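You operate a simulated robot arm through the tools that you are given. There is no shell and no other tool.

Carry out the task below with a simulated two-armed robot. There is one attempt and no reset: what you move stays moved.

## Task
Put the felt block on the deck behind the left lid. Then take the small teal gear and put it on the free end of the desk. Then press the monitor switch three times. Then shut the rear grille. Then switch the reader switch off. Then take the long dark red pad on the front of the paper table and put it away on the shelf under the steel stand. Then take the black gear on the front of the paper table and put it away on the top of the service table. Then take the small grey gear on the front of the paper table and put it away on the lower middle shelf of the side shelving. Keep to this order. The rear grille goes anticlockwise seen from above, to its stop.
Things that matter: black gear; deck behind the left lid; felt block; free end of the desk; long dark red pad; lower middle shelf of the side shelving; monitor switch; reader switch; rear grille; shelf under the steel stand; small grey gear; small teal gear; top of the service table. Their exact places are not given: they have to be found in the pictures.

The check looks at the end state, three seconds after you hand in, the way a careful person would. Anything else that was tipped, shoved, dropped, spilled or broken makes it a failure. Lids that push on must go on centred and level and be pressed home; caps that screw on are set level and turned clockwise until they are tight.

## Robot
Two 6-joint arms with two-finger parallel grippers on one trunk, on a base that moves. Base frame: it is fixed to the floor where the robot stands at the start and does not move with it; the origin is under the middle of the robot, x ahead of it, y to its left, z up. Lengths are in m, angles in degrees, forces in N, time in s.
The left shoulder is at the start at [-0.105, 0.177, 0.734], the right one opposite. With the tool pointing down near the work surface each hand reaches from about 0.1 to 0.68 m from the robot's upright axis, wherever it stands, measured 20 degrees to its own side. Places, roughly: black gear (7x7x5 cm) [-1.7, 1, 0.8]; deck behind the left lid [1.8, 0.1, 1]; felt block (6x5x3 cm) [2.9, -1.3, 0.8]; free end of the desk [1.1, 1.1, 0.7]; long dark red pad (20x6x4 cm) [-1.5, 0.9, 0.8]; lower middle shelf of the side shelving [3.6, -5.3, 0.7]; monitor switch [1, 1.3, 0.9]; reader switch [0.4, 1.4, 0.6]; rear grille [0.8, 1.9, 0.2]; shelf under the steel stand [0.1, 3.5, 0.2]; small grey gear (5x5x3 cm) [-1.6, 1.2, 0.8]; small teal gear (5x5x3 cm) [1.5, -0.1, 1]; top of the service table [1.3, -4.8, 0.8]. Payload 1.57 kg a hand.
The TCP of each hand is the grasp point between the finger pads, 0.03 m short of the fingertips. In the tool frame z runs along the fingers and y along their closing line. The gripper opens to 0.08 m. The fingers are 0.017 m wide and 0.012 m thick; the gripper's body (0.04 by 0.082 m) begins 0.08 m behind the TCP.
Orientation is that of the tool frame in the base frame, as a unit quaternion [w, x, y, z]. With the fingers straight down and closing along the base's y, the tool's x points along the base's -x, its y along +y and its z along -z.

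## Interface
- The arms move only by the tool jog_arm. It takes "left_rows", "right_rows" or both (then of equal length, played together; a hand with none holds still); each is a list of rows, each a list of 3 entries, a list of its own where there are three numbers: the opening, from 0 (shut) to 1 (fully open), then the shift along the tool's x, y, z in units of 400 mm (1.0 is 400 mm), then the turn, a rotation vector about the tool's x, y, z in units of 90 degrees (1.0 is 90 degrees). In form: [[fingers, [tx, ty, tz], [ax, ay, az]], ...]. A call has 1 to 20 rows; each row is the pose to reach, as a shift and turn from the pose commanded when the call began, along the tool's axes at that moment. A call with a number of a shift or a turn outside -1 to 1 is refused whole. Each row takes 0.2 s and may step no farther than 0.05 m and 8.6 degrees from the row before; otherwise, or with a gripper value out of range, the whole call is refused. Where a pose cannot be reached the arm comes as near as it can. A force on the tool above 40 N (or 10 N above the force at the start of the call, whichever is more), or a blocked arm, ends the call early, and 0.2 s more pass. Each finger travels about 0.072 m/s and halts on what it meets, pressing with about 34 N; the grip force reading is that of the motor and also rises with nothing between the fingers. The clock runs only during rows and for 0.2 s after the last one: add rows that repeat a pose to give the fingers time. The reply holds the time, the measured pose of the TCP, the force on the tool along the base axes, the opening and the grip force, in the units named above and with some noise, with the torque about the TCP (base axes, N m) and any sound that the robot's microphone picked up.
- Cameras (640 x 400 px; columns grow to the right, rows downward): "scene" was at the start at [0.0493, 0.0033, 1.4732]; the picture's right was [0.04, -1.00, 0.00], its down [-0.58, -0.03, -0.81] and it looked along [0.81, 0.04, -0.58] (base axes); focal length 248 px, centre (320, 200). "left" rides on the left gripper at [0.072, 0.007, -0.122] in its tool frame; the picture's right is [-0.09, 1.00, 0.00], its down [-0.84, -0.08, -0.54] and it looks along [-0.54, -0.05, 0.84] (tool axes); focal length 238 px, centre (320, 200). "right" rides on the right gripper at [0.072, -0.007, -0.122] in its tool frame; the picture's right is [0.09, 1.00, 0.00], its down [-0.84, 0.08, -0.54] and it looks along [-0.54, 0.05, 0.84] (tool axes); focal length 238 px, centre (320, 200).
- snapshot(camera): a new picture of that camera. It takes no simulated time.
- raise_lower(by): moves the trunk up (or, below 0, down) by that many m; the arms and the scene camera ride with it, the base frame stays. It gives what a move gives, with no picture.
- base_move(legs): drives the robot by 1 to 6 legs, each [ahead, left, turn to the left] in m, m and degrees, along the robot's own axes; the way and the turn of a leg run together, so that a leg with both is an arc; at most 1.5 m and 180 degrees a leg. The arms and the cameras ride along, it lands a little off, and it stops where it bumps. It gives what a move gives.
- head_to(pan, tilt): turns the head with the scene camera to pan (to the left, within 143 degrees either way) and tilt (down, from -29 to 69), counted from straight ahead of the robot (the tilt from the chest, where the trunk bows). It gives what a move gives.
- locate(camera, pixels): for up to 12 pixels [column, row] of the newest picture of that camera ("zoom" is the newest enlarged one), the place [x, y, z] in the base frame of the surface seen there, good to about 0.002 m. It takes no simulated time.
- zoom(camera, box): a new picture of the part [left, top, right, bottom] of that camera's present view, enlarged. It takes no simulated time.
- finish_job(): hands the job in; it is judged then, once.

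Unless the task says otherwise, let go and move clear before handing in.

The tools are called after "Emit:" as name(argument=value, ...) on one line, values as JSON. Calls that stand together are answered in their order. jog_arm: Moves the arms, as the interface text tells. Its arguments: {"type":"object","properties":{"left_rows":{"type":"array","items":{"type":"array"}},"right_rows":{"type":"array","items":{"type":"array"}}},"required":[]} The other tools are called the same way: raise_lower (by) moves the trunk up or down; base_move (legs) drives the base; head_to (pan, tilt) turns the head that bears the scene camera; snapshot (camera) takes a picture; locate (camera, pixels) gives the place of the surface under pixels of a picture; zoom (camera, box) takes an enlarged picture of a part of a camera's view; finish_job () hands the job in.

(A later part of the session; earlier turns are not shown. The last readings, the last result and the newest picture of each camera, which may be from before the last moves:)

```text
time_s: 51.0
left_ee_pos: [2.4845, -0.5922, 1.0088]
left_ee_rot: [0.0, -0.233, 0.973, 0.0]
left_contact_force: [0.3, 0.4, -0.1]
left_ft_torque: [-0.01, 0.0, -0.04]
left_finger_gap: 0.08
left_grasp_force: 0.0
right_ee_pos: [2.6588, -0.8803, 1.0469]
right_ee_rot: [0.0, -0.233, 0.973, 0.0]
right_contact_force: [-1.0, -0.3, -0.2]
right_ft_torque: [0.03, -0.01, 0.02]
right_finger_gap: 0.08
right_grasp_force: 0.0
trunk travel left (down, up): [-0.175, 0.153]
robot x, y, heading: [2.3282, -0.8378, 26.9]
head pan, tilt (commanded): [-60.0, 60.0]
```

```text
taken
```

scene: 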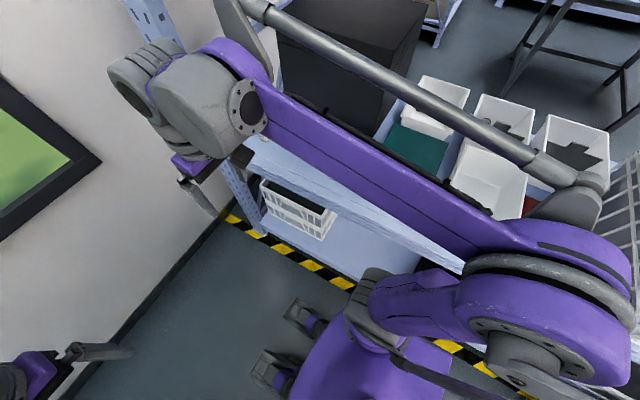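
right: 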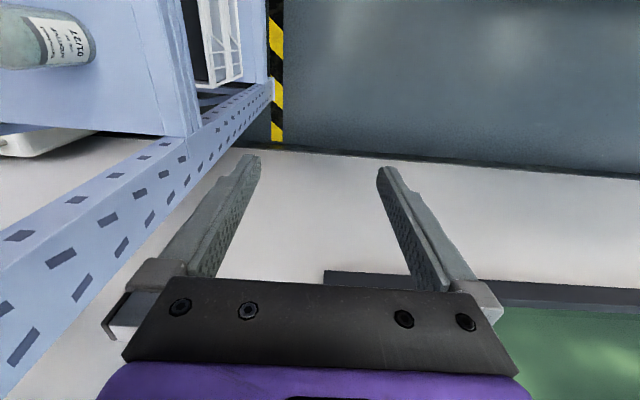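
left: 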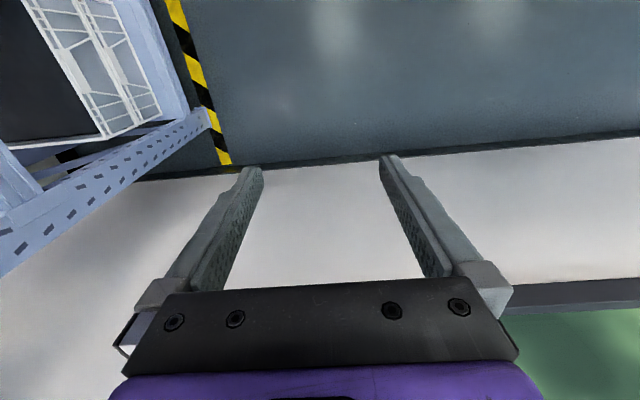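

The elbows folded back as the hands came in. I'll check how far they stick out behind and to the sides, at (560,260) and the left equivalent.

Emit:
locate(camera="scene", pixels=[[560, 260], [620, 300], [480, 270], [600, 190], [560, 380], [440, 270], [250, 100], [150, 80], [290, 310], [265, 365], [400, 350], [190, 190]])

Emit:
head_to(pan=60, tilt=60)

Emit:
snapshot(camera="scene")

```text
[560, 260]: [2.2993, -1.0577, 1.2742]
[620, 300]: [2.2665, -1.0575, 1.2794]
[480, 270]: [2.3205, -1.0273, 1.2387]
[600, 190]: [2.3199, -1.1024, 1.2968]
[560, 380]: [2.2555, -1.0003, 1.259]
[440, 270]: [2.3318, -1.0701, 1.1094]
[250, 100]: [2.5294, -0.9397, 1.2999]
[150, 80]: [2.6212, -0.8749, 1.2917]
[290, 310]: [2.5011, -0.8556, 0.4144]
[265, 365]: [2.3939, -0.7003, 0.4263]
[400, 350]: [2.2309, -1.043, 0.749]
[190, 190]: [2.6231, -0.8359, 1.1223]
```

```text
time_s: 53.0
left_ee_pos: [2.4848, -0.5911, 1.0099]
left_ee_rot: [0.0, -0.233, 0.972, 0.0]
left_contact_force: [-0.1, -0.1, 0.5]
left_ft_torque: [0.0, 0.01, -0.04]
left_finger_gap: 0.08
left_grasp_force: 0.1
right_ee_pos: [2.6583, -0.8787, 1.0463]
right_ee_rot: [0.0, -0.233, 0.973, 0.0]
right_contact_force: [0.2, 0.6, -0.2]
right_ft_torque: [-0.02, 0.0, -0.02]
right_finger_gap: 0.0803
right_grasp_force: 0.1
trunk travel left (down, up): [-0.175, 0.153]
robot x, y, heading: [2.3307, -0.8356, 27.0]
head pan, tilt (commanded): [60.0, 60.0]
```

```text
taken
```

scene: 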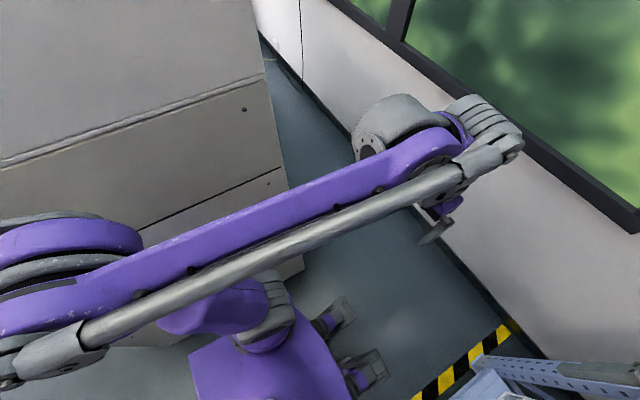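

Elbows stay within about 0.3 m of my axis, so there is room to turn. I'll move ahead 0.13 m and turn right 90° to face the shelf, so the left hand lines up with the felt block.

Emit:
base_move(legs=[[0.13, -0.02, 0], [0, 0, -45]])

Emit:
base_move(legs=[[0, 0, -45]])

Emit:
head_to(pan=10, tilt=45)

Emit:
snapshot(camera="scene")

Emit:
snapshot(camera="left")

```text
time_s: 56.3
left_ee_pos: [2.7367, -0.7337, 1.01]
left_ee_rot: [0.0, 0.159, 0.987, 0.0]
left_contact_force: [0.2, 0.1, -0.4]
left_ft_torque: [-0.01, -0.02, -0.04]
left_finger_gap: 0.0802
left_grasp_force: 0.2
right_ee_pos: [2.657, -1.0617, 1.0461]
right_ee_rot: [0.0, 0.159, 0.987, 0.0]
right_contact_force: [-0.6, -0.8, 0.5]
right_ft_torque: [0.03, 0.0, 0.02]
right_finger_gap: 0.08
right_grasp_force: 0.1
trunk travel left (down, up): [-0.175, 0.153]
robot x, y, heading: [2.4535, -0.7931, -18.5]
head pan, tilt (commanded): [60.0, 60.0]
```

```text
time_s: 58.8
left_ee_pos: [2.6988, -0.9545, 1.0098]
left_ee_rot: [0.0, 0.524, 0.852, 0.0]
left_contact_force: [-0.3, 0.3, -0.3]
left_ft_torque: [-0.03, -0.02, 0.03]
left_finger_gap: 0.08
left_grasp_force: 0.0
right_ee_pos: [2.4101, -1.1285, 1.0456]
right_ee_rot: [0.0, 0.522, 0.853, 0.0]
right_contact_force: [0.0, 0.5, 0.2]
right_ft_torque: [0.01, 0.01, 0.0]
right_finger_gap: 0.08
right_grasp_force: 0.0
trunk travel left (down, up): [-0.175, 0.153]
robot x, y, heading: [2.4506, -0.7955, -62.8]
head pan, tilt (commanded): [60.0, 60.0]
```

```text
time_s: 60.0
left_ee_pos: [2.6987, -0.9536, 1.0088]
left_ee_rot: [0.0, 0.523, 0.852, -0.001]
left_contact_force: [0.0, -0.3, -0.3]
left_ft_torque: [0.01, 0.01, -0.01]
left_finger_gap: 0.0798
left_grasp_force: 0.0
right_ee_pos: [2.4099, -1.128, 1.0457]
right_ee_rot: [0.001, 0.522, 0.853, 0.0]
right_contact_force: [-0.1, 0.5, -0.7]
right_ft_torque: [-0.01, 0.0, 0.01]
right_finger_gap: 0.0803
right_grasp_force: 0.0
trunk travel left (down, up): [-0.175, 0.153]
robot x, y, heading: [2.45, -0.7967, -63.2]
head pan, tilt (commanded): [10.0, 45.0]
```

```text
taken
```

scene: 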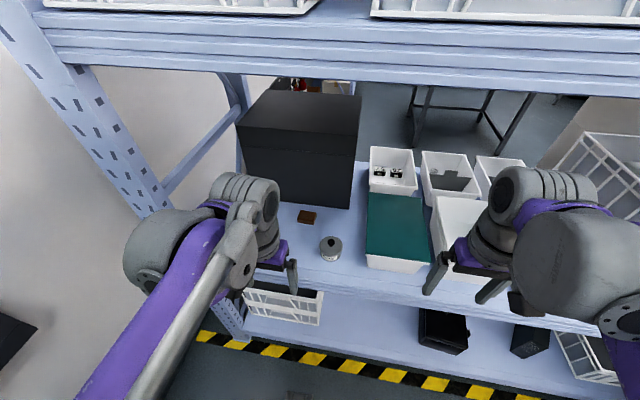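

```text
taken
```

left: 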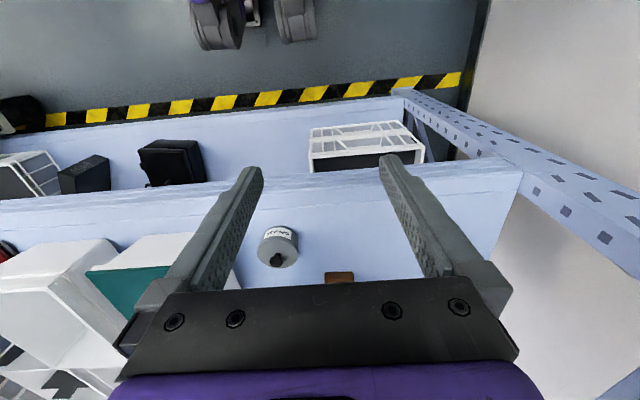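

The left camera shows the felt block's top near (340,280), and the hand is laterally aligned (offset ≈0.005 m), 0.335 m short. I'll lower the left hand to z≈0.90 and extend under the beam, then look.

Emit:
jog_arm(left_rows=[[1, [0, 0, 0.1], [0, 0, 0]], [1, [0, 0, 0.2], [0, 0, 0]], [1, [0, 0, 0.275], [0, 0, 0]], [1, [-0.12, 0, 0.275], [0, 0, 0]], [1, [-0.24, 0, 0.275], [0, 0, 0]], [1, [-0.36, 0, 0.275], [0, 0, 0]], [1, [-0.48, 0, 0.275], [0, 0, 0]], [1, [-0.6, 0, 0.275], [0, 0, 0]], [1, [-0.7, 0, 0.275], [0, 0, 0]]])

Emit:
snapshot(camera="scene")

Emit:
snapshot(camera="left")

```text
time_s: 62.0
left_ee_pos: [2.8259, -1.205, 0.8995]
left_ee_rot: [0.0, 0.524, 0.852, 0.0]
left_contact_force: [-0.8, -0.6, -0.3]
left_ft_torque: [-0.01, 0.03, -0.02]
left_finger_gap: 0.08
left_grasp_force: 0.1
right_ee_pos: [2.411, -1.1293, 1.0458]
right_ee_rot: [0.0, 0.523, 0.852, 0.0]
right_contact_force: [0.0, -0.8, -0.4]
right_ft_torque: [0.01, 0.04, 0.0]
right_finger_gap: 0.0799
right_grasp_force: 0.1
trunk travel left (down, up): [-0.175, 0.153]
robot x, y, heading: [2.4501, -0.796, -62.7]
head pan, tilt (commanded): [10.0, 45.0]
```

```text
taken
```

scene: 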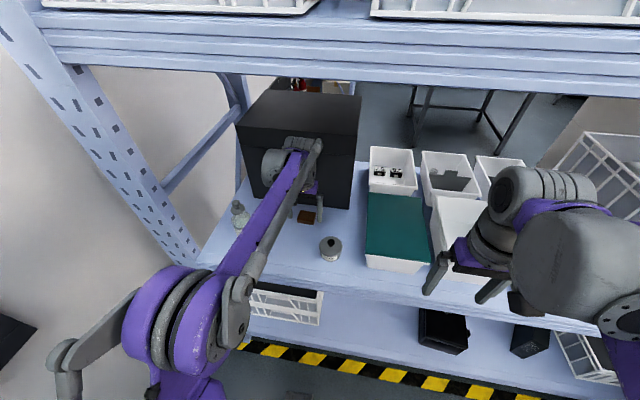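

```text
taken
```

left: 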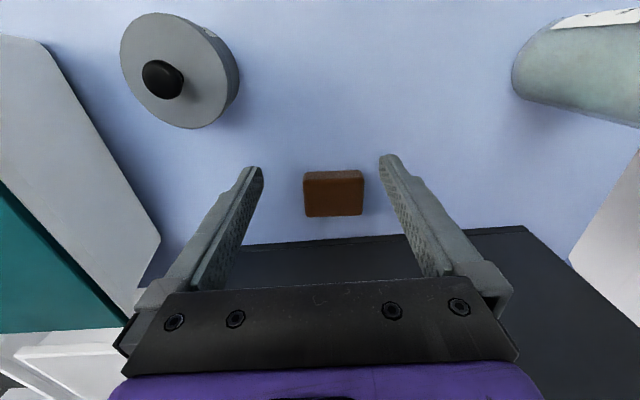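

Block at left-camera pixels (304–364,170–216), between the fingers. The black box edge is close behind it, so I'll measure the box face and my wrist's clearance.

Emit:
locate(camera="left", pixels=[[310, 175], [358, 173], [307, 213], [361, 212], [334, 195], [300, 245], [400, 238], [500, 230], [330, 262], [420, 275], [250, 260], [190, 60]])

Emit:
zoom(camera="scene", box=[220, 80, 380, 230])

```text
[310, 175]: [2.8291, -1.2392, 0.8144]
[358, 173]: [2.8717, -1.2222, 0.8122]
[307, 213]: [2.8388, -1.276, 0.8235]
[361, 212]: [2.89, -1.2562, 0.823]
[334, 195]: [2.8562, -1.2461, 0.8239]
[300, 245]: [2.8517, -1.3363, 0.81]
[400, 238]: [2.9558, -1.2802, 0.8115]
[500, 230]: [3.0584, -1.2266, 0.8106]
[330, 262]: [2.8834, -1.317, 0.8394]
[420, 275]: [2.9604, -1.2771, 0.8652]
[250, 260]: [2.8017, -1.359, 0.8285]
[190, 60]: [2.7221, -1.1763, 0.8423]
```

```text
2.67 times, centred on (300, 155) of scene
```

zoom: 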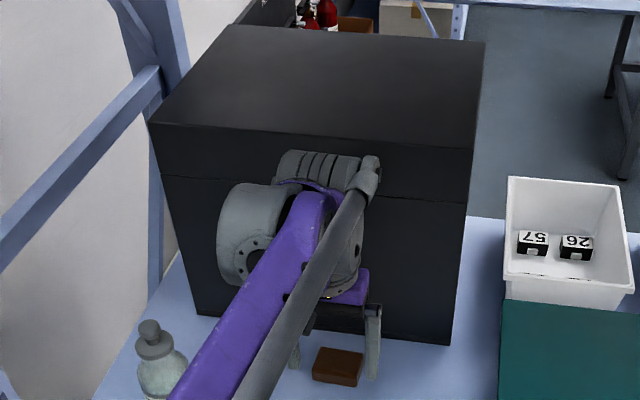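

The box face is at 0.126 m beyond the present hand position minus some wrist bulk. I'll locate the ridged wrist cap at zoom (315,165) to know its forward overhang.

Emit:
locate(camera="zoom", pixels=[[300, 156], [320, 155], [345, 160], [315, 172], [285, 175], [372, 162], [235, 195], [250, 230], [350, 290], [310, 165], [335, 170], [345, 260]])

```text
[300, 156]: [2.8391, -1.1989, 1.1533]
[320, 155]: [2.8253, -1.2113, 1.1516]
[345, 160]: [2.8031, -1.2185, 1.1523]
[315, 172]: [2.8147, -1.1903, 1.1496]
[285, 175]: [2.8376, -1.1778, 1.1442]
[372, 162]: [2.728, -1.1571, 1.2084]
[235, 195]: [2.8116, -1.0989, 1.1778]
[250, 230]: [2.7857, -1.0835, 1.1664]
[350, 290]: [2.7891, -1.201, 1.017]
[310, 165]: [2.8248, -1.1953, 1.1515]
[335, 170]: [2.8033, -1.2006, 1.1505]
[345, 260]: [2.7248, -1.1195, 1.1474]
```

The wrist cap reaches about 0.04 m ahead of the tool axis, leaving ~3 cm to the box at the grasp pose. I'll centre over the block (0.053 m forward, 0.008 m to the left) and go down to 4 mm above the deck.

Emit:
jog_arm(left_rows=[[1, [-0.07, 0.02, 0], [0, 0, 0]], [1, [-0.133, 0.02, 0], [0, 0, 0]], [1, [-0.133, 0.02, 0.08], [0, 0, 0]], [1, [-0.133, 0.02, 0.13], [0, 0, 0]], [1, [-0.133, 0.02, 0.162], [0, 0, 0]], [1, [-0.133, 0.02, 0.162], [0, 0, 0]]])

Emit:
snapshot(camera="left")

Emit:
zoom(camera="scene", box=[220, 80, 380, 230])

```text
time_s: 63.4
left_ee_pos: [2.857, -1.2479, 0.8336]
left_ee_rot: [-0.001, 0.523, 0.852, 0.0]
left_contact_force: [-0.3, -0.6, 0.1]
left_ft_torque: [0.0, 0.03, 0.0]
left_finger_gap: 0.0801
left_grasp_force: 0.1
right_ee_pos: [2.411, -1.128, 1.0455]
right_ee_rot: [0.0, 0.523, 0.853, -0.001]
right_contact_force: [0.1, -0.1, -0.2]
right_ft_torque: [0.02, -0.01, 0.0]
right_finger_gap: 0.08
right_grasp_force: 0.1
trunk travel left (down, up): [-0.175, 0.153]
robot x, y, heading: [2.4542, -0.8036, -63.0]
head pan, tilt (commanded): [10.0, 45.0]
```

```text
taken
```

left: 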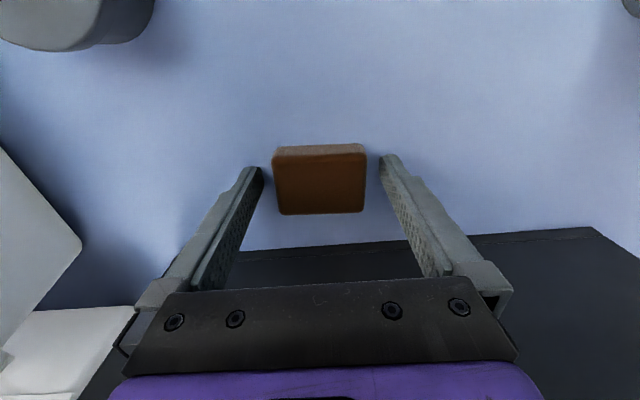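

```text
2.67 times, centred on (300, 155) of scene
```

zoom: 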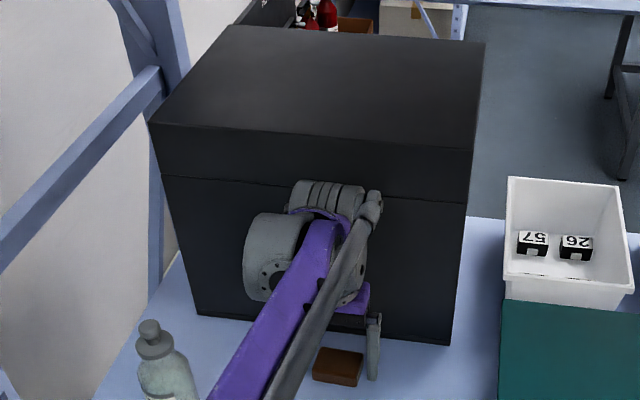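

The block is centred between the fingers (columns 272–366, top centre row ≈184). I'll close the gripper.

Emit:
jog_arm(left_rows=[[0, [0, 0, 0], [0, 0, 0]], [0, [0, 0, 0], [0, 0, 0]], [0, [0, 0, 0], [0, 0, 0]], [0, [0, 0, 0], [0, 0, 0]]])

Emit:
snapshot(camera="left")

```text
time_s: 64.4
left_ee_pos: [2.8561, -1.2474, 0.8348]
left_ee_rot: [0.0, 0.523, 0.852, 0.0]
left_contact_force: [0.0, 0.5, -0.3]
left_ft_torque: [0.0, 0.01, 0.02]
left_finger_gap: 0.0591
left_grasp_force: 34.4
right_ee_pos: [2.411, -1.1284, 1.0455]
right_ee_rot: [0.0, 0.523, 0.852, 0.0]
right_contact_force: [0.1, -0.4, -0.2]
right_ft_torque: [0.0, 0.0, 0.02]
right_finger_gap: 0.0799
right_grasp_force: 0.1
trunk travel left (down, up): [-0.175, 0.153]
robot x, y, heading: [2.4517, -0.7975, -62.7]
head pan, tilt (commanded): [10.0, 45.0]
```

```text
taken
```

left: 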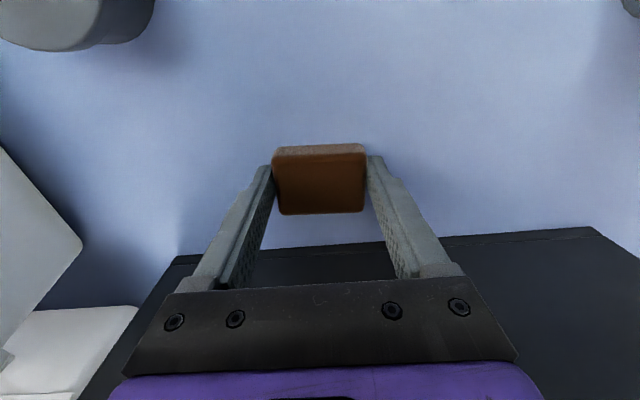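

Gripped: gap 0.059 m at 34 N. I'll lift 7 cm, back out of the shelf and raise the hand again.

Emit:
jog_arm(left_rows=[[0, [0, 0, -0.06], [0, 0, 0]], [0, [0, 0, -0.165], [0, 0, 0]], [0, [0.1, 0, -0.165], [0, 0, 0]], [0, [0.22, 0, -0.165], [0, 0, 0]], [0, [0.34, 0, -0.165], [0, 0, 0]], [0, [0.46, 0, -0.165], [0, 0, 0]], [0, [0.58, 0, -0.165], [0, 0, 0]], [0, [0.7, 0, -0.165], [0, 0, 0]], [0, [0.8, 0, -0.2], [0, 0, 0]], [0, [0.84, 0, -0.3], [0, 0, 0]], [0, [0.84, 0, -0.42], [0, 0, 0]]])

Emit:
snapshot(camera="left")

Emit:
snapshot(camera="scene")

```text
time_s: 66.8
left_ee_pos: [2.7039, -0.9474, 1.0022]
left_ee_rot: [0.001, 0.523, 0.852, 0.0]
left_contact_force: [-0.4, 0.3, 0.1]
left_ft_torque: [-0.01, 0.03, 0.0]
left_finger_gap: 0.0
left_grasp_force: 20.9
right_ee_pos: [2.4099, -1.128, 1.0451]
right_ee_rot: [-0.001, 0.522, 0.853, -0.001]
right_contact_force: [-0.6, -0.5, -0.3]
right_ft_torque: [0.01, 0.0, 0.02]
right_finger_gap: 0.08
right_grasp_force: 0.0
trunk travel left (down, up): [-0.175, 0.153]
robot x, y, heading: [2.454, -0.7955, -62.8]
head pan, tilt (commanded): [10.0, 45.0]
```

```text
taken
```

left: 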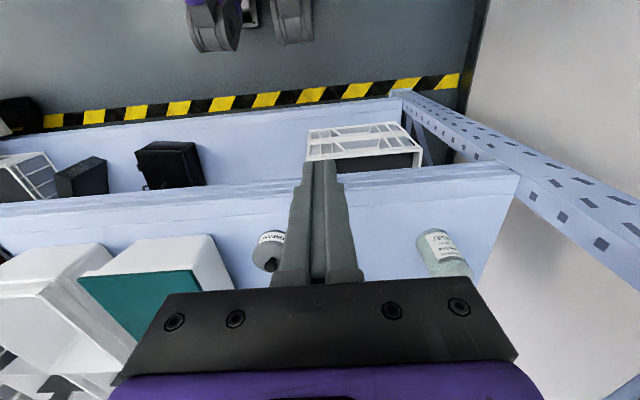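

```text
taken
```

scene: 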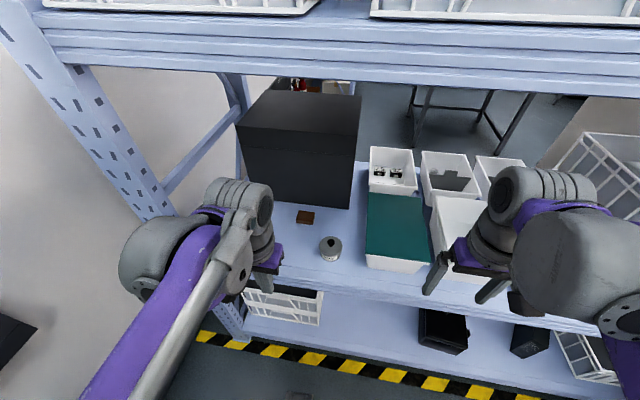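

The block slipped out (gap 0) and is still on the shelf at scene pixel (306,216). I'll check where it lies now.

Emit:
zoom(camera="scene", box=[286, 202, 326, 227])

Emit:
locate(camera="zoom", pixels=[[320, 200], [260, 160], [400, 160], [200, 240], [400, 300], [210, 200], [430, 230], [300, 280], [250, 300], [150, 200], [450, 180], [350, 330]])

```text
16.00 times, centred on (306, 214) of scene
```

zoom: 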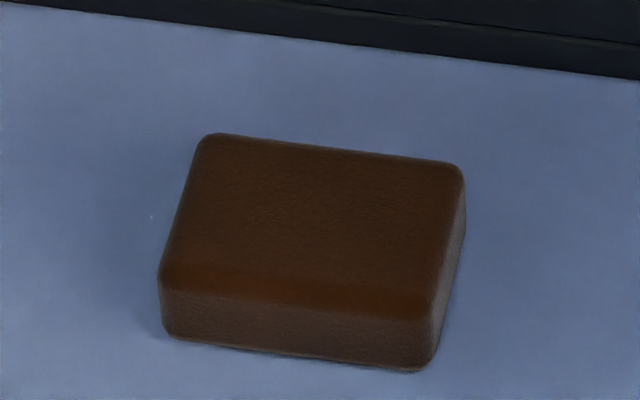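

```text
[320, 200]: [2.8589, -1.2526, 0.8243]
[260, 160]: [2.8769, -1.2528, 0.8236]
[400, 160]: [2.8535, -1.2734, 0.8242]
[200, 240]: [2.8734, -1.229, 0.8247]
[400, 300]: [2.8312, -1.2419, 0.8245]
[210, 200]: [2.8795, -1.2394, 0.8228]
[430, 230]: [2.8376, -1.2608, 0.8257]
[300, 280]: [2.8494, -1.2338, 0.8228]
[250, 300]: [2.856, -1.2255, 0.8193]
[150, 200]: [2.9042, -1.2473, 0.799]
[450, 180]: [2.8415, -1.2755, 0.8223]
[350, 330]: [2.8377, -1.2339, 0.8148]
```

The block hasn't moved (centre ≈(2.858,-1.250)). I'll return, grip with the fingertips nearly touching the deck for more contact, and test with a slow small lift.

Emit:
jog_arm(left_rows=[[1, [0, 0, 0.12], [0, 0, 0]], [1, [-0.04, 0, 0.23], [0, 0, 0]], [1, [-0.15, 0, 0.25], [0, 0, 0]], [1, [-0.27, 0, 0.25], [0, 0, 0]], [1, [-0.39, 0, 0.25], [0, 0, 0]], [1, [-0.51, 0, 0.25], [0, 0, 0]], [1, [-0.63, 0, 0.25], [0, 0, 0]], [1, [-0.75, 0, 0.25], [0, 0, 0]], [1, [-0.847, 0, 0.25], [0, 0, 0]], [1, [-0.847, 0, 0.34], [0, 0, 0]], [1, [-0.847, 0, 0.4], [0, 0, 0]], [1, [-0.847, 0, 0.427], [0, 0, 0]], [1, [-0.847, 0, 0.427], [0, 0, 0]], [0, [-0.847, 0, 0.427], [0, 0, 0]], [0, [-0.847, 0, 0.427], [0, 0, 0]], [0, [-0.847, 0, 0.427], [0, 0, 0]], [0, [-0.847, 0, 0.427], [0, 0, 0]]])

Emit:
snapshot(camera="left")

```text
time_s: 70.4
left_ee_pos: [2.8566, -1.2491, 0.8311]
left_ee_rot: [0.0, 0.523, 0.852, 0.0]
left_contact_force: [0.5, 0.9, 0.3]
left_ft_torque: [-0.01, -0.02, -0.01]
left_finger_gap: 0.0585
left_grasp_force: 33.9
right_ee_pos: [2.4108, -1.1278, 1.0463]
right_ee_rot: [-0.001, 0.522, 0.853, 0.0]
right_contact_force: [-0.4, 0.0, 0.0]
right_ft_torque: [0.02, -0.02, 0.01]
right_finger_gap: 0.0801
right_grasp_force: 0.1
trunk travel left (down, up): [-0.175, 0.153]
robot x, y, heading: [2.4538, -0.7962, -63.1]
head pan, tilt (commanded): [10.0, 45.0]
```

```text
taken
```

left: 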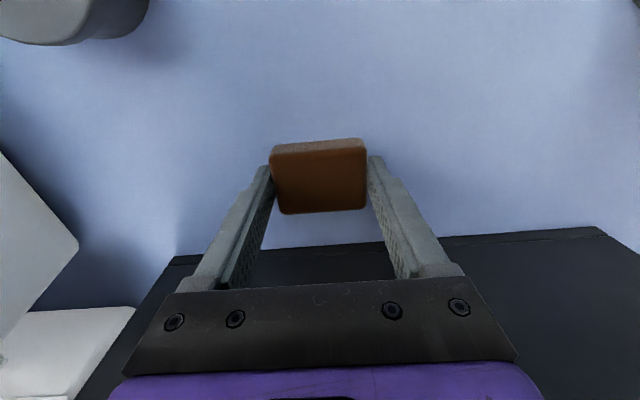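

Gripped again at gap 0.0585 m, slightly rotated in the picture. I'll lift slowly by 8 mm and check the gap.

Emit:
jog_arm(left_rows=[[0, [0, 0, -0.005], [0, 0, 0]], [0, [0, 0, -0.01], [0, 0, 0]], [0, [0, 0, -0.015], [0, 0, 0]], [0, [0, 0, -0.02], [0, 0, 0]]])

Emit:
snapshot(camera="left")

```text
time_s: 71.4
left_ee_pos: [2.8576, -1.2508, 0.8393]
left_ee_rot: [0.0, 0.524, 0.852, 0.0]
left_contact_force: [-0.4, 0.1, -1.0]
left_ft_torque: [0.0, 0.0, -0.01]
left_finger_gap: 0.0586
left_grasp_force: 34.2
right_ee_pos: [2.4102, -1.1285, 1.0469]
right_ee_rot: [0.001, 0.523, 0.852, 0.001]
right_contact_force: [0.6, 1.0, -0.1]
right_ft_torque: [-0.02, -0.01, -0.02]
right_finger_gap: 0.08
right_grasp_force: 0.0
trunk travel left (down, up): [-0.175, 0.153]
robot x, y, heading: [2.4499, -0.7972, -63.1]
head pan, tilt (commanded): [10.0, 45.0]
```

```text
taken
```

left: 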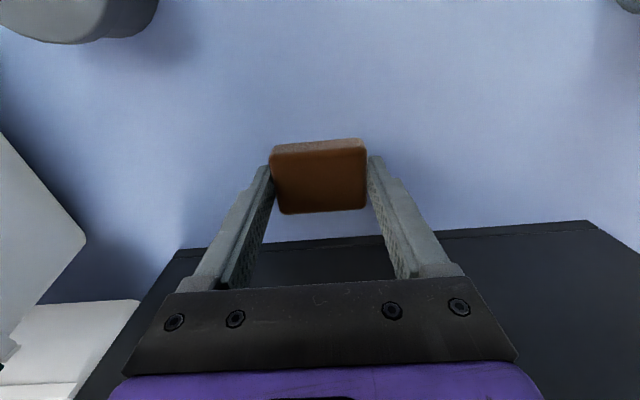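

The block moves with the hand this time (same picture position, gap 0.0586). I'll continue lifting slowly.

Emit:
jog_arm(left_rows=[[0, [0, 0, -0.015], [0, 0, 0]], [0, [0, 0, -0.03], [0, 0, 0]], [0, [0, 0, -0.05], [0, 0, 0]], [0, [0, 0, -0.075], [0, 0, 0]], [0, [0, 0, -0.1], [0, 0, 0]], [0, [0, 0, -0.13], [0, 0, 0]], [0, [0, 0, -0.15], [0, 0, 0]]])

Emit:
snapshot(camera="left")

```text
time_s: 73.0
left_ee_pos: [2.8574, -1.2493, 0.8996]
left_ee_rot: [0.0, 0.523, 0.852, 0.0]
left_contact_force: [0.1, 0.3, -0.2]
left_ft_torque: [-0.01, -0.03, 0.01]
left_finger_gap: 0.0587
left_grasp_force: 33.7
right_ee_pos: [2.4109, -1.1283, 1.0468]
right_ee_rot: [0.0, 0.522, 0.853, 0.0]
right_contact_force: [0.5, 0.0, -0.1]
right_ft_torque: [0.02, 0.0, 0.01]
right_finger_gap: 0.08
right_grasp_force: 0.0
trunk travel left (down, up): [-0.175, 0.153]
robot x, y, heading: [2.4529, -0.7959, -63.1]
head pan, tilt (commanded): [10.0, 45.0]
```

```text
taken
```

left: 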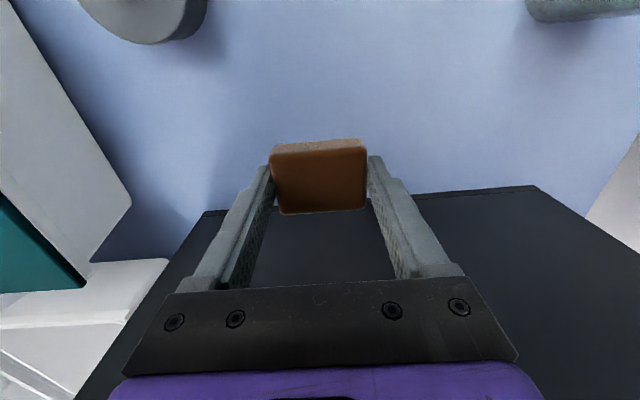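

The block is held at z≈0.90. I'll back out of the shelf at a gentler speed, then raise.

Emit:
jog_arm(left_rows=[[0, [0.04, 0, 0], [0, 0, 0]], [0, [0.1, 0, 0], [0, 0, 0]], [0, [0.18, 0, 0], [0, 0, 0]], [0, [0.26, 0, 0], [0, 0, 0]], [0, [0.34, 0, 0], [0, 0, 0]], [0, [0.42, 0, 0], [0, 0, 0]], [0, [0.5, 0, 0], [0, 0, 0]], [0, [0.58, 0, 0], [0, 0, 0]], [0, [0.66, 0, 0], [0, 0, 0]], [0, [0.74, 0, 0], [0, 0, 0]], [0, [0.8, 0, 0], [0, 0, 0]], [0, [0.84, 0, -0.03], [0, 0, 0]], [0, [0.85, 0, -0.08], [0, 0, 0]], [0, [0.85, 0, -0.15], [0, 0, 0]], [0, [0.85, 0, -0.22], [0, 0, 0]], [0, [0.85, 0, -0.27], [0, 0, 0]]])

Emit:
snapshot(camera="left")

Emit:
snapshot(camera="scene")

```text
time_s: 76.4
left_ee_pos: [2.7035, -0.9465, 1.0081]
left_ee_rot: [0.0, 0.523, 0.852, 0.0]
left_contact_force: [0.7, -0.4, -0.4]
left_ft_torque: [-0.01, 0.01, 0.02]
left_finger_gap: 0.0589
left_grasp_force: 34.1
right_ee_pos: [2.4102, -1.1287, 1.0461]
right_ee_rot: [-0.001, 0.522, 0.853, 0.0]
right_contact_force: [-0.2, 0.4, 0.0]
right_ft_torque: [-0.02, 0.01, 0.01]
right_finger_gap: 0.08
right_grasp_force: 0.1
trunk travel left (down, up): [-0.175, 0.153]
robot x, y, heading: [2.4545, -0.8002, -63.2]
head pan, tilt (commanded): [10.0, 45.0]
```

```text
taken
```

left: 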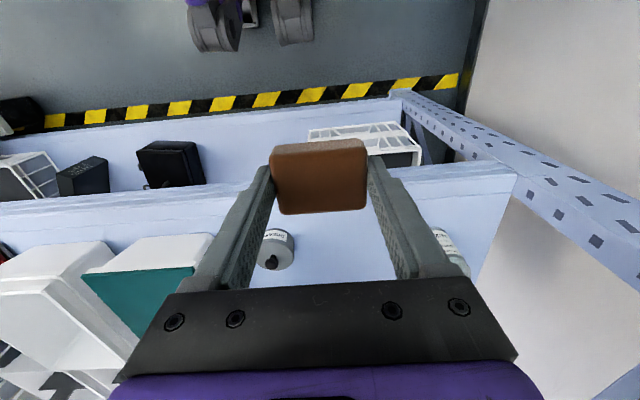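

```text
taken
```

scene: 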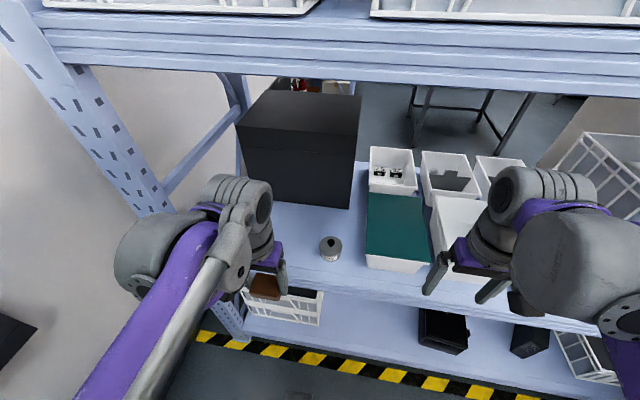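

The felt block is still firmly held. I'll turn back along the aisle and reverse out of it.

Emit:
base_move(legs=[[0, 0, 45], [0, 0, 45]])

Emit:
base_move(legs=[[-0.6, 0.09, 0]])

```text
time_s: 80.8
left_ee_pos: [2.6053, -0.5476, 1.0082]
left_ee_rot: [0.0, -0.226, 0.974, 0.0]
left_contact_force: [-0.3, -0.2, -1.0]
left_ft_torque: [0.01, 0.03, 0.0]
left_finger_gap: 0.0586
left_grasp_force: 34.0
right_ee_pos: [2.7835, -0.8427, 1.0456]
right_ee_rot: [0.0, -0.227, 0.974, 0.0]
right_contact_force: [0.1, 1.0, -0.4]
right_ft_torque: [-0.01, -0.03, 0.01]
right_finger_gap: 0.0801
right_grasp_force: 0.0
trunk travel left (down, up): [-0.175, 0.153]
robot x, y, heading: [2.4527, -0.7975, 25.8]
head pan, tilt (commanded): [10.0, 45.0]
```

```text
time_s: 84.3
left_ee_pos: [2.0215, -0.7349, 1.0085]
left_ee_rot: [0.0, -0.228, 0.974, 0.0]
left_contact_force: [-0.4, -0.3, -0.8]
left_ft_torque: [-0.01, 0.0, -0.02]
left_finger_gap: 0.0589
left_grasp_force: 33.9
right_ee_pos: [2.201, -1.0287, 1.0457]
right_ee_rot: [0.0, -0.228, 0.974, 0.0]
right_contact_force: [-0.6, 0.3, -0.3]
right_ft_torque: [-0.02, 0.0, -0.03]
right_finger_gap: 0.0798
right_grasp_force: 0.0
trunk travel left (down, up): [-0.175, 0.153]
robot x, y, heading: [1.8681, -0.9863, 26.4]
head pan, tilt (commanded): [10.0, 45.0]
```

I'm centred in the aisle (v≈1.18). I'll continue reversing 1.2 m to clear it.

Emit:
base_move(legs=[[-1.2, 0, 0.5]])

Emit:
head_to(pan=20, tilt=25)

Emit:
snapshot(camera="scene")

```text
time_s: 90.3
left_ee_pos: [0.955, -1.266, 1.008]
left_ee_rot: [0.0, -0.232, 0.973, 0.0]
left_contact_force: [0.5, 0.0, -0.5]
left_ft_torque: [-0.02, 0.01, -0.01]
left_finger_gap: 0.0588
left_grasp_force: 34.3
right_ee_pos: [1.1369, -1.5598, 1.045]
right_ee_rot: [0.0, -0.233, 0.973, 0.001]
right_contact_force: [0.2, -1.2, -0.9]
right_ft_torque: [-0.03, -0.01, -0.04]
right_finger_gap: 0.0802
right_grasp_force: 0.1
trunk travel left (down, up): [-0.175, 0.153]
robot x, y, heading: [0.8059, -1.515, 26.8]
head pan, tilt (commanded): [10.0, 45.0]
```

```text
time_s: 91.2
left_ee_pos: [0.9554, -1.2657, 1.0076]
left_ee_rot: [0.0, -0.231, 0.973, 0.0]
left_contact_force: [-0.7, 0.4, -0.8]
left_ft_torque: [0.03, 0.02, -0.02]
left_finger_gap: 0.0587
left_grasp_force: 33.9
right_ee_pos: [1.1369, -1.5589, 1.0462]
right_ee_rot: [0.0, -0.233, 0.973, -0.001]
right_contact_force: [-0.3, -0.1, -0.5]
right_ft_torque: [-0.01, 0.0, -0.01]
right_finger_gap: 0.0799
right_grasp_force: 0.0
trunk travel left (down, up): [-0.175, 0.153]
robot x, y, heading: [0.8009, -1.5179, 27.1]
head pan, tilt (commanded): [20.0, 25.0]
```

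```text
taken
```

scene: 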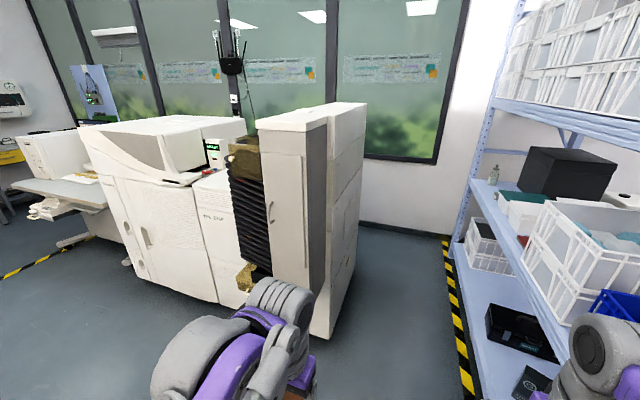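

Out of the aisle. I'll strafe left 0.84 m to stand before the printer's lid section, and look at the deck.

Emit:
base_move(legs=[[0, 0.84, 0], [0.3, 0, 0]])

Emit:
head_to(pan=5, tilt=28)

Emit:
snapshot(camera="scene")

```text
time_s: 100.6
left_ee_pos: [0.8393, -0.376, 1.0072]
left_ee_rot: [-0.001, -0.233, 0.973, 0.0]
left_contact_force: [-0.3, -0.7, 0.1]
left_ft_torque: [-0.05, 0.05, -0.02]
left_finger_gap: 0.0584
left_grasp_force: 33.8
right_ee_pos: [1.0205, -0.6693, 1.0448]
right_ee_rot: [0.001, -0.233, 0.973, -0.001]
right_contact_force: [0.2, 0.0, 0.4]
right_ft_torque: [0.0, 0.03, -0.02]
right_finger_gap: 0.0801
right_grasp_force: 0.2
trunk travel left (down, up): [-0.175, 0.153]
robot x, y, heading: [0.6934, -0.627, 27.0]
head pan, tilt (commanded): [20.0, 25.0]
```

```text
time_s: 101.4
left_ee_pos: [0.8374, -0.3759, 1.0091]
left_ee_rot: [0.0, -0.233, 0.973, 0.0]
left_contact_force: [0.2, 0.3, 0.4]
left_ft_torque: [0.03, 0.01, 0.01]
left_finger_gap: 0.0586
left_grasp_force: 33.5
right_ee_pos: [1.0204, -0.669, 1.0449]
right_ee_rot: [-0.001, -0.232, 0.973, 0.001]
right_contact_force: [0.0, 0.1, 0.2]
right_ft_torque: [0.01, -0.01, 0.01]
right_finger_gap: 0.0797
right_grasp_force: 0.1
trunk travel left (down, up): [-0.175, 0.153]
robot x, y, heading: [0.6875, -0.6295, 27.0]
head pan, tilt (commanded): [5.0, 28.0]
```

```text
taken
```

scene: 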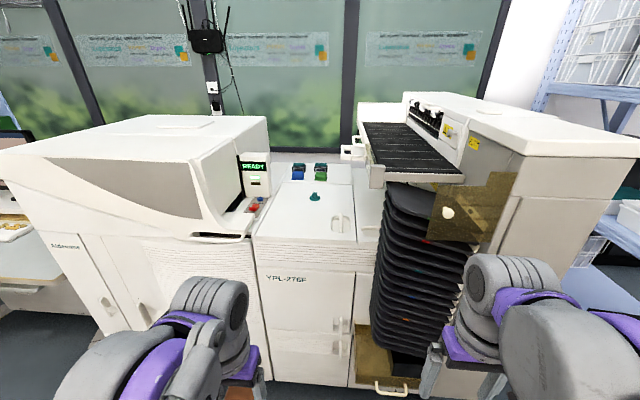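

The deck with the left lid, handle (340,222) and teal gear (315,196) is in front of me. I'll zoom in on it and locate the lid edges and the deck behind.

Emit:
zoom(camera="scene", box=[230, 140, 390, 260])

Emit:
locate(camera="zoom", pixels=[[340, 225], [120, 365], [500, 390], [200, 180], [490, 195], [270, 180], [350, 185], [420, 185], [160, 130], [480, 120], [340, 155], [440, 160]])

```text
3.33 times, centred on (310, 200) of scene
```

zoom: 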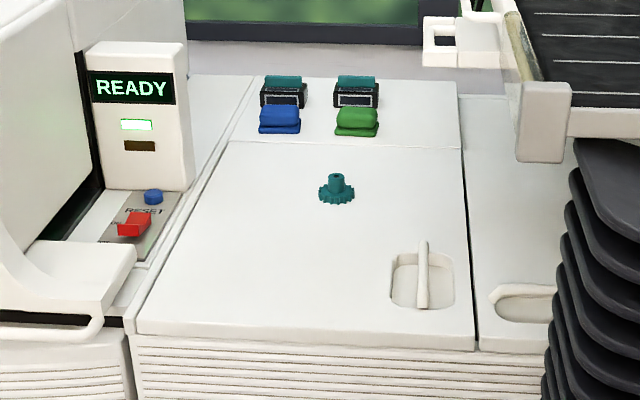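

```text
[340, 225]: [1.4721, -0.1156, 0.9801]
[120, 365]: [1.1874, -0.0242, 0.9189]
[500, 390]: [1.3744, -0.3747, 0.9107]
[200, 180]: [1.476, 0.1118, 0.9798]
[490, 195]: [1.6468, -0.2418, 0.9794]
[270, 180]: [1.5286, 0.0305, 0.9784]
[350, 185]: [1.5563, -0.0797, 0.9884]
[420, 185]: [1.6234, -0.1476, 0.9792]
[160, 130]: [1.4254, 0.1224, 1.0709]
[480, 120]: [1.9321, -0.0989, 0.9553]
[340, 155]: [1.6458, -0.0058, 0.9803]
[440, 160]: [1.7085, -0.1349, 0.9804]
```

The strip behind the left lid carries blue and green pads and two small black boxes; the free part is at zoom (385–455, 85–145). I'll measure it.

Emit:
locate(camera="zoom", pixels=[[232, 140], [462, 149], [250, 82], [455, 86], [420, 130], [320, 130], [380, 132], [380, 95], [420, 100], [457, 120], [340, 112], [355, 85]])

Emit:
zoom(camera="scene", box=[280, 155, 352, 195])

```text
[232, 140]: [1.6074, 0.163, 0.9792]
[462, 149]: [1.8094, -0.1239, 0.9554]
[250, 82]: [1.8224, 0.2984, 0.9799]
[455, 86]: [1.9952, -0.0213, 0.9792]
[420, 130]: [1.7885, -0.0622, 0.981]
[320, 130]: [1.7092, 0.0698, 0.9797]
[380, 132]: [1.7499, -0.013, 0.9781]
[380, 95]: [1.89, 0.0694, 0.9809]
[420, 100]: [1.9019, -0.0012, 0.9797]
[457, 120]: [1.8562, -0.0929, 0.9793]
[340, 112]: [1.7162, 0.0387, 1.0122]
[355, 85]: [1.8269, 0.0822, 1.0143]
```

```text
8.89 times, centred on (316, 175) of scene
```

zoom: 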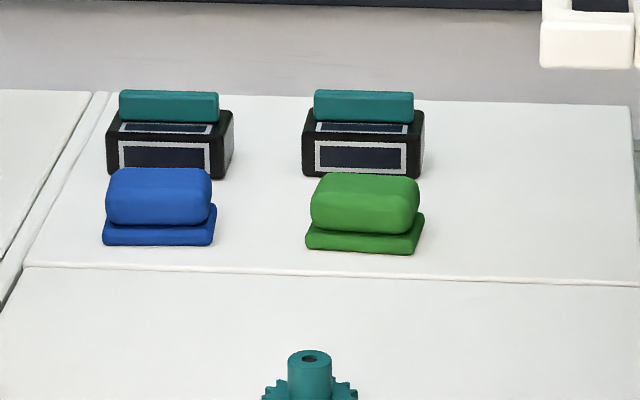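

Free deck area is roughly 12 cm wide right of the green pad. I'll measure the neighbouring objects and the stacker overhang so that I can choose which arm to use.

Emit:
locate(camera="zoom", pixels=[[422, 245], [420, 215], [424, 150], [428, 115], [630, 270], [445, 278], [540, 270], [540, 180], [620, 120], [310, 240], [212, 240], [105, 235]])

Emit:
locate(camera="scene", pixels=[[376, 270], [385, 190], [362, 165], [352, 158], [360, 385], [400, 385], [345, 345], [340, 325], [375, 185], [300, 345], [262, 240], [350, 220]])

```text
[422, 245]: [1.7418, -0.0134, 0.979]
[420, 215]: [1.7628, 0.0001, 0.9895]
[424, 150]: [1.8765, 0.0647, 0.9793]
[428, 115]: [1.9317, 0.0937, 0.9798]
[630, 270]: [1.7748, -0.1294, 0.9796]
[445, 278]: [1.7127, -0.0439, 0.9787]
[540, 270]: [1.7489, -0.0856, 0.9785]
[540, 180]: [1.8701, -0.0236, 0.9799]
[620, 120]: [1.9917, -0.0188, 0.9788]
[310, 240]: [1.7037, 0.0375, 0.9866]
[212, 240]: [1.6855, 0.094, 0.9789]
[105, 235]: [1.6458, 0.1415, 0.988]
```

```text
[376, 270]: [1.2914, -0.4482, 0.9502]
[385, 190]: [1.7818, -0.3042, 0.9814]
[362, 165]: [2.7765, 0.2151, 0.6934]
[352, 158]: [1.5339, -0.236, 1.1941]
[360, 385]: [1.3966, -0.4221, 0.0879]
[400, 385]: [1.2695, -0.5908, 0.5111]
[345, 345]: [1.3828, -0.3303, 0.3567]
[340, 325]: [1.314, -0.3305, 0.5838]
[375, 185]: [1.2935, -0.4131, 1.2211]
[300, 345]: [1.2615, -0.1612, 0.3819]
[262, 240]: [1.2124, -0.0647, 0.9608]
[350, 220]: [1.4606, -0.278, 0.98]
```

The stacker's tray and a white bracket near (350,155) overhang the area at z≈1.19. I'll look at that bracket closely because the arm must pass beneath or beside it.

Emit:
zoom(camera="scene", box=[325, 90, 475, 200])

Emit:
locate(camera="zoom", pixels=[[75, 240], [75, 285], [120, 270], [150, 240], [170, 130], [185, 380], [215, 400], [250, 400], [140, 60], [500, 395], [400, 395], [110, 200]])

```text
3.64 times, centred on (400, 145) of scene
```

zoom: 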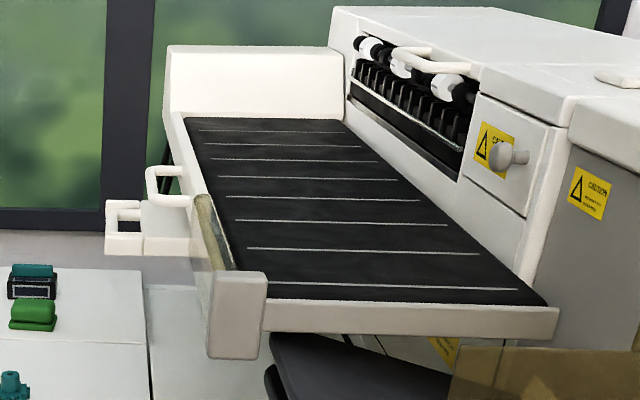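

```text
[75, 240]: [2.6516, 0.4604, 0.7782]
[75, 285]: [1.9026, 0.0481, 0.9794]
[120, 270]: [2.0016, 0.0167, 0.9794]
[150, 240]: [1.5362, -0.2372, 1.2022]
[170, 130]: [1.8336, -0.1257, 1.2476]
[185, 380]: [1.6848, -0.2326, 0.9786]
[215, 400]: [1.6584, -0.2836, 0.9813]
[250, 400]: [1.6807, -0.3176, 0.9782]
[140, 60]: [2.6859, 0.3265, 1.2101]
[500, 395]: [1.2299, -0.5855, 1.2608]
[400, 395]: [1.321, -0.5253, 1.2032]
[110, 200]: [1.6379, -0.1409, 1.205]
```

The felt must go on the free strip right of the green pad (v 0.26–0.385, d 0.45–0.70 in printer axes), passing left of the bracket. I'll raise the trunk and stow the right arm out to the side before approaching.

Emit:
raise_lower(by=0.14)

Emit:
jog_arm(right_rows=[[1, [-0.05, -0.1, 0], [0, 0, 0.06]], [1, [-0.0875, -0.2125, 0], [0, 0, 0.12]], [1, [-0.0875, -0.325, 0], [0, 0, 0.18]], [1, [-0.0625, -0.4375, 0], [0, 0, 0.24]], [1, [-0.0125, -0.55, 0], [0, 0, 0.3]], [1, [0.0625, -0.65, 0], [0, 0, 0.36]], [1, [0.15, -0.7375, 0], [0, 0, 0.42]], [1, [0.25, -0.8125, 0], [0, 0, 0.48]], [1, [0.35, -0.8875, 0], [0, 0, 0.54]], [1, [0.4625, -0.9375, 0], [0, 0, 0.6]], [1, [0.5625, -0.9625, 0], [0, 0, 0.66]]])

Emit:
head_to(pan=-40, tilt=55)

Emit:
snapshot(camera="scene")

```text
time_s: 103.0
left_ee_pos: [0.8373, -0.3769, 1.1481]
left_ee_rot: [0.001, -0.232, 0.973, 0.0]
left_contact_force: [0.3, 0.2, -0.3]
left_ft_torque: [0.0, -0.03, -0.03]
left_finger_gap: 0.0589
left_grasp_force: 33.7
right_ee_pos: [1.021, -0.6706, 1.1866]
right_ee_rot: [0.001, -0.233, 0.973, 0.0]
right_contact_force: [1.0, -0.5, -1.1]
right_ft_torque: [0.02, -0.02, 0.02]
right_finger_gap: 0.0801
right_grasp_force: 0.1
trunk travel left (down, up): [-0.315, 0.013]
robot x, y, heading: [0.6875, -0.6282, 27.1]
head pan, tilt (commanded): [5.0, 28.0]
```

```text
time_s: 105.5
left_ee_pos: [0.8384, -0.3759, 1.1486]
left_ee_rot: [0.0, -0.233, 0.973, 0.0]
left_contact_force: [0.0, 0.6, 0.3]
left_ft_torque: [0.01, 0.01, -0.01]
left_finger_gap: 0.0587
left_grasp_force: 34.0
right_ee_pos: [0.9922, -1.1172, 1.185]
right_ee_rot: [0.0, 0.28, 0.96, 0.0]
right_contact_force: [-0.4, 0.2, -0.3]
right_ft_torque: [0.0, 0.0, 0.0]
right_finger_gap: 0.0803
right_grasp_force: 0.0
trunk travel left (down, up): [-0.315, 0.013]
robot x, y, heading: [0.6887, -0.6289, 26.7]
head pan, tilt (commanded): [5.0, 28.0]
```

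```text
time_s: 106.6
left_ee_pos: [0.839, -0.3761, 1.1458]
left_ee_rot: [0.0, -0.232, 0.973, 0.0]
left_contact_force: [0.3, 0.2, -0.4]
left_ft_torque: [0.01, 0.01, 0.04]
left_finger_gap: 0.0589
left_grasp_force: 33.8
right_ee_pos: [0.9926, -1.1154, 1.1837]
right_ee_rot: [-0.001, 0.28, 0.96, 0.0]
right_contact_force: [0.8, 0.5, 0.3]
right_ft_torque: [-0.01, 0.01, -0.02]
right_finger_gap: 0.08
right_grasp_force: 0.1
trunk travel left (down, up): [-0.315, 0.013]
robot x, y, heading: [0.6902, -0.627, 27.1]
head pan, tilt (commanded): [-40.0, 55.0]
```

```text
taken
```

scene: 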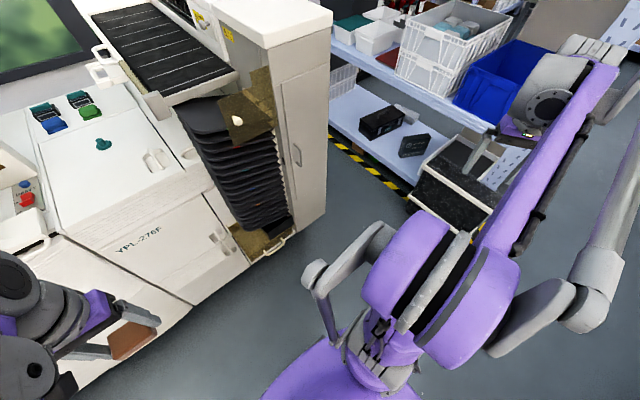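

The right arm is now out to the side. I'll turn right 30° and approach the printer partway, then check.

Emit:
base_move(legs=[[0, 0, -30], [0.24, 0.14, 0]])

Emit:
head_to(pan=20, tilt=50)

Emit:
snapshot(camera="scene")

```text
time_s: 110.0
left_ee_pos: [1.1912, -0.3574, 1.1481]
left_ee_rot: [0.0, 0.028, 1.0, 0.0]
left_contact_force: [-0.9, -0.2, -1.2]
left_ft_torque: [0.03, -0.01, -0.02]
left_finger_gap: 0.0586
left_grasp_force: 33.9
right_ee_pos: [0.9552, -1.0766, 1.1854]
right_ee_rot: [0.0, 0.519, 0.854, 0.0]
right_contact_force: [0.3, 0.3, -0.2]
right_ft_torque: [-0.01, -0.01, -0.03]
right_finger_gap: 0.0799
right_grasp_force: 0.0
trunk travel left (down, up): [-0.315, 0.013]
robot x, y, heading: [0.9374, -0.5021, -3.2]
head pan, tilt (commanded): [-40.0, 55.0]
```

```text
time_s: 111.3
left_ee_pos: [1.1911, -0.3582, 1.148]
left_ee_rot: [0.0, 0.028, 1.0, 0.0]
left_contact_force: [0.5, 0.1, -0.6]
left_ft_torque: [0.05, -0.03, -0.01]
left_finger_gap: 0.0586
left_grasp_force: 33.9
right_ee_pos: [0.9555, -1.0772, 1.1844]
right_ee_rot: [0.0, 0.519, 0.855, -0.001]
right_contact_force: [-0.6, -0.3, 0.3]
right_ft_torque: [-0.02, -0.02, 0.0]
right_finger_gap: 0.0799
right_grasp_force: 0.0
trunk travel left (down, up): [-0.315, 0.013]
robot x, y, heading: [0.9344, -0.5003, -3.1]
head pan, tilt (commanded): [20.0, 50.0]
```

```text
taken
```

scene: 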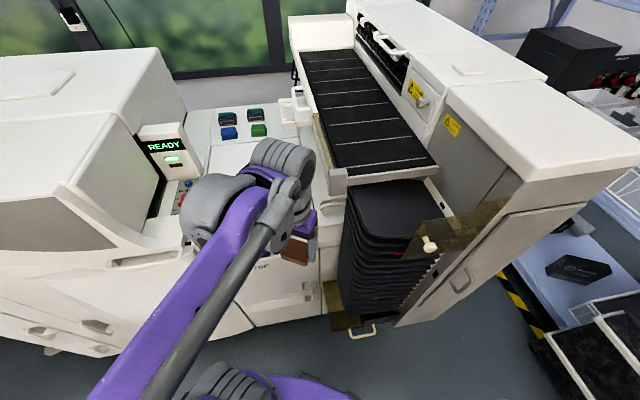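

I'm at d≈-0.46 from the printer front. The stacker's gold drawer handle at (362,332) may be in the way of my base, so I'll locate it and the trays.

Emit:
locate(camera="scene", pixels=[[362, 333], [345, 325], [330, 295], [345, 270], [350, 245], [335, 190], [330, 175], [308, 285], [260, 325], [430, 245], [300, 105], [240, 325]])

Emit:
zoom(camera="scene", box=[160, 90, 360, 240])

```text
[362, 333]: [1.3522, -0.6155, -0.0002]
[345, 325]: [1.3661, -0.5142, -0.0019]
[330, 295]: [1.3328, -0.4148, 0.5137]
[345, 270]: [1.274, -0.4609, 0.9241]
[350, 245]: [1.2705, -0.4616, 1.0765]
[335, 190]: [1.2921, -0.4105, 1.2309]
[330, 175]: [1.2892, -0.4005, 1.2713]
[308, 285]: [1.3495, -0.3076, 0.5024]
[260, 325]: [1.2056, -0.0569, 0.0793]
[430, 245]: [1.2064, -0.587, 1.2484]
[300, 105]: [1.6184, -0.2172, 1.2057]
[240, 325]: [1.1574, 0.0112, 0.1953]
```

```text
2.67 times, centred on (260, 165) of scene
```

zoom: 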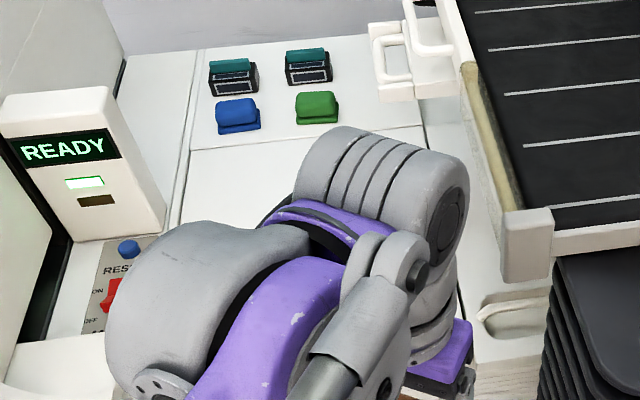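

Emit:
zoom(camera="scene", box=[300, 260, 420, 350])

Emit:
locate(camera="zoom", pixels=[[330, 385], [290, 385], [200, 380], [370, 350], [160, 340], [300, 345], [250, 300], [60, 240], [55, 195], [160, 300], [350, 310], [420, 335]])

```text
4.44 times, centred on (360, 305) of scene
```

zoom: 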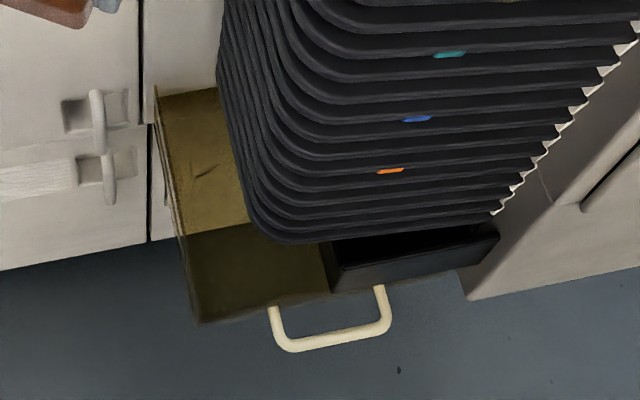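

```text
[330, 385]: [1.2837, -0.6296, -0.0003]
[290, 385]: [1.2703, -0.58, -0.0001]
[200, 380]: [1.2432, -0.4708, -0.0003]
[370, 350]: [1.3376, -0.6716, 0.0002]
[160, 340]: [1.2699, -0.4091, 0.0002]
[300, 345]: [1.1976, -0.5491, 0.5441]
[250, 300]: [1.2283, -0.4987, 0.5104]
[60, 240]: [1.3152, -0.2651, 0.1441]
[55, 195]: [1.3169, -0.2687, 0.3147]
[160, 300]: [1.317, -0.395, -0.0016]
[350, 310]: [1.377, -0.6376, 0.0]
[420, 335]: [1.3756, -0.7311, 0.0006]
```

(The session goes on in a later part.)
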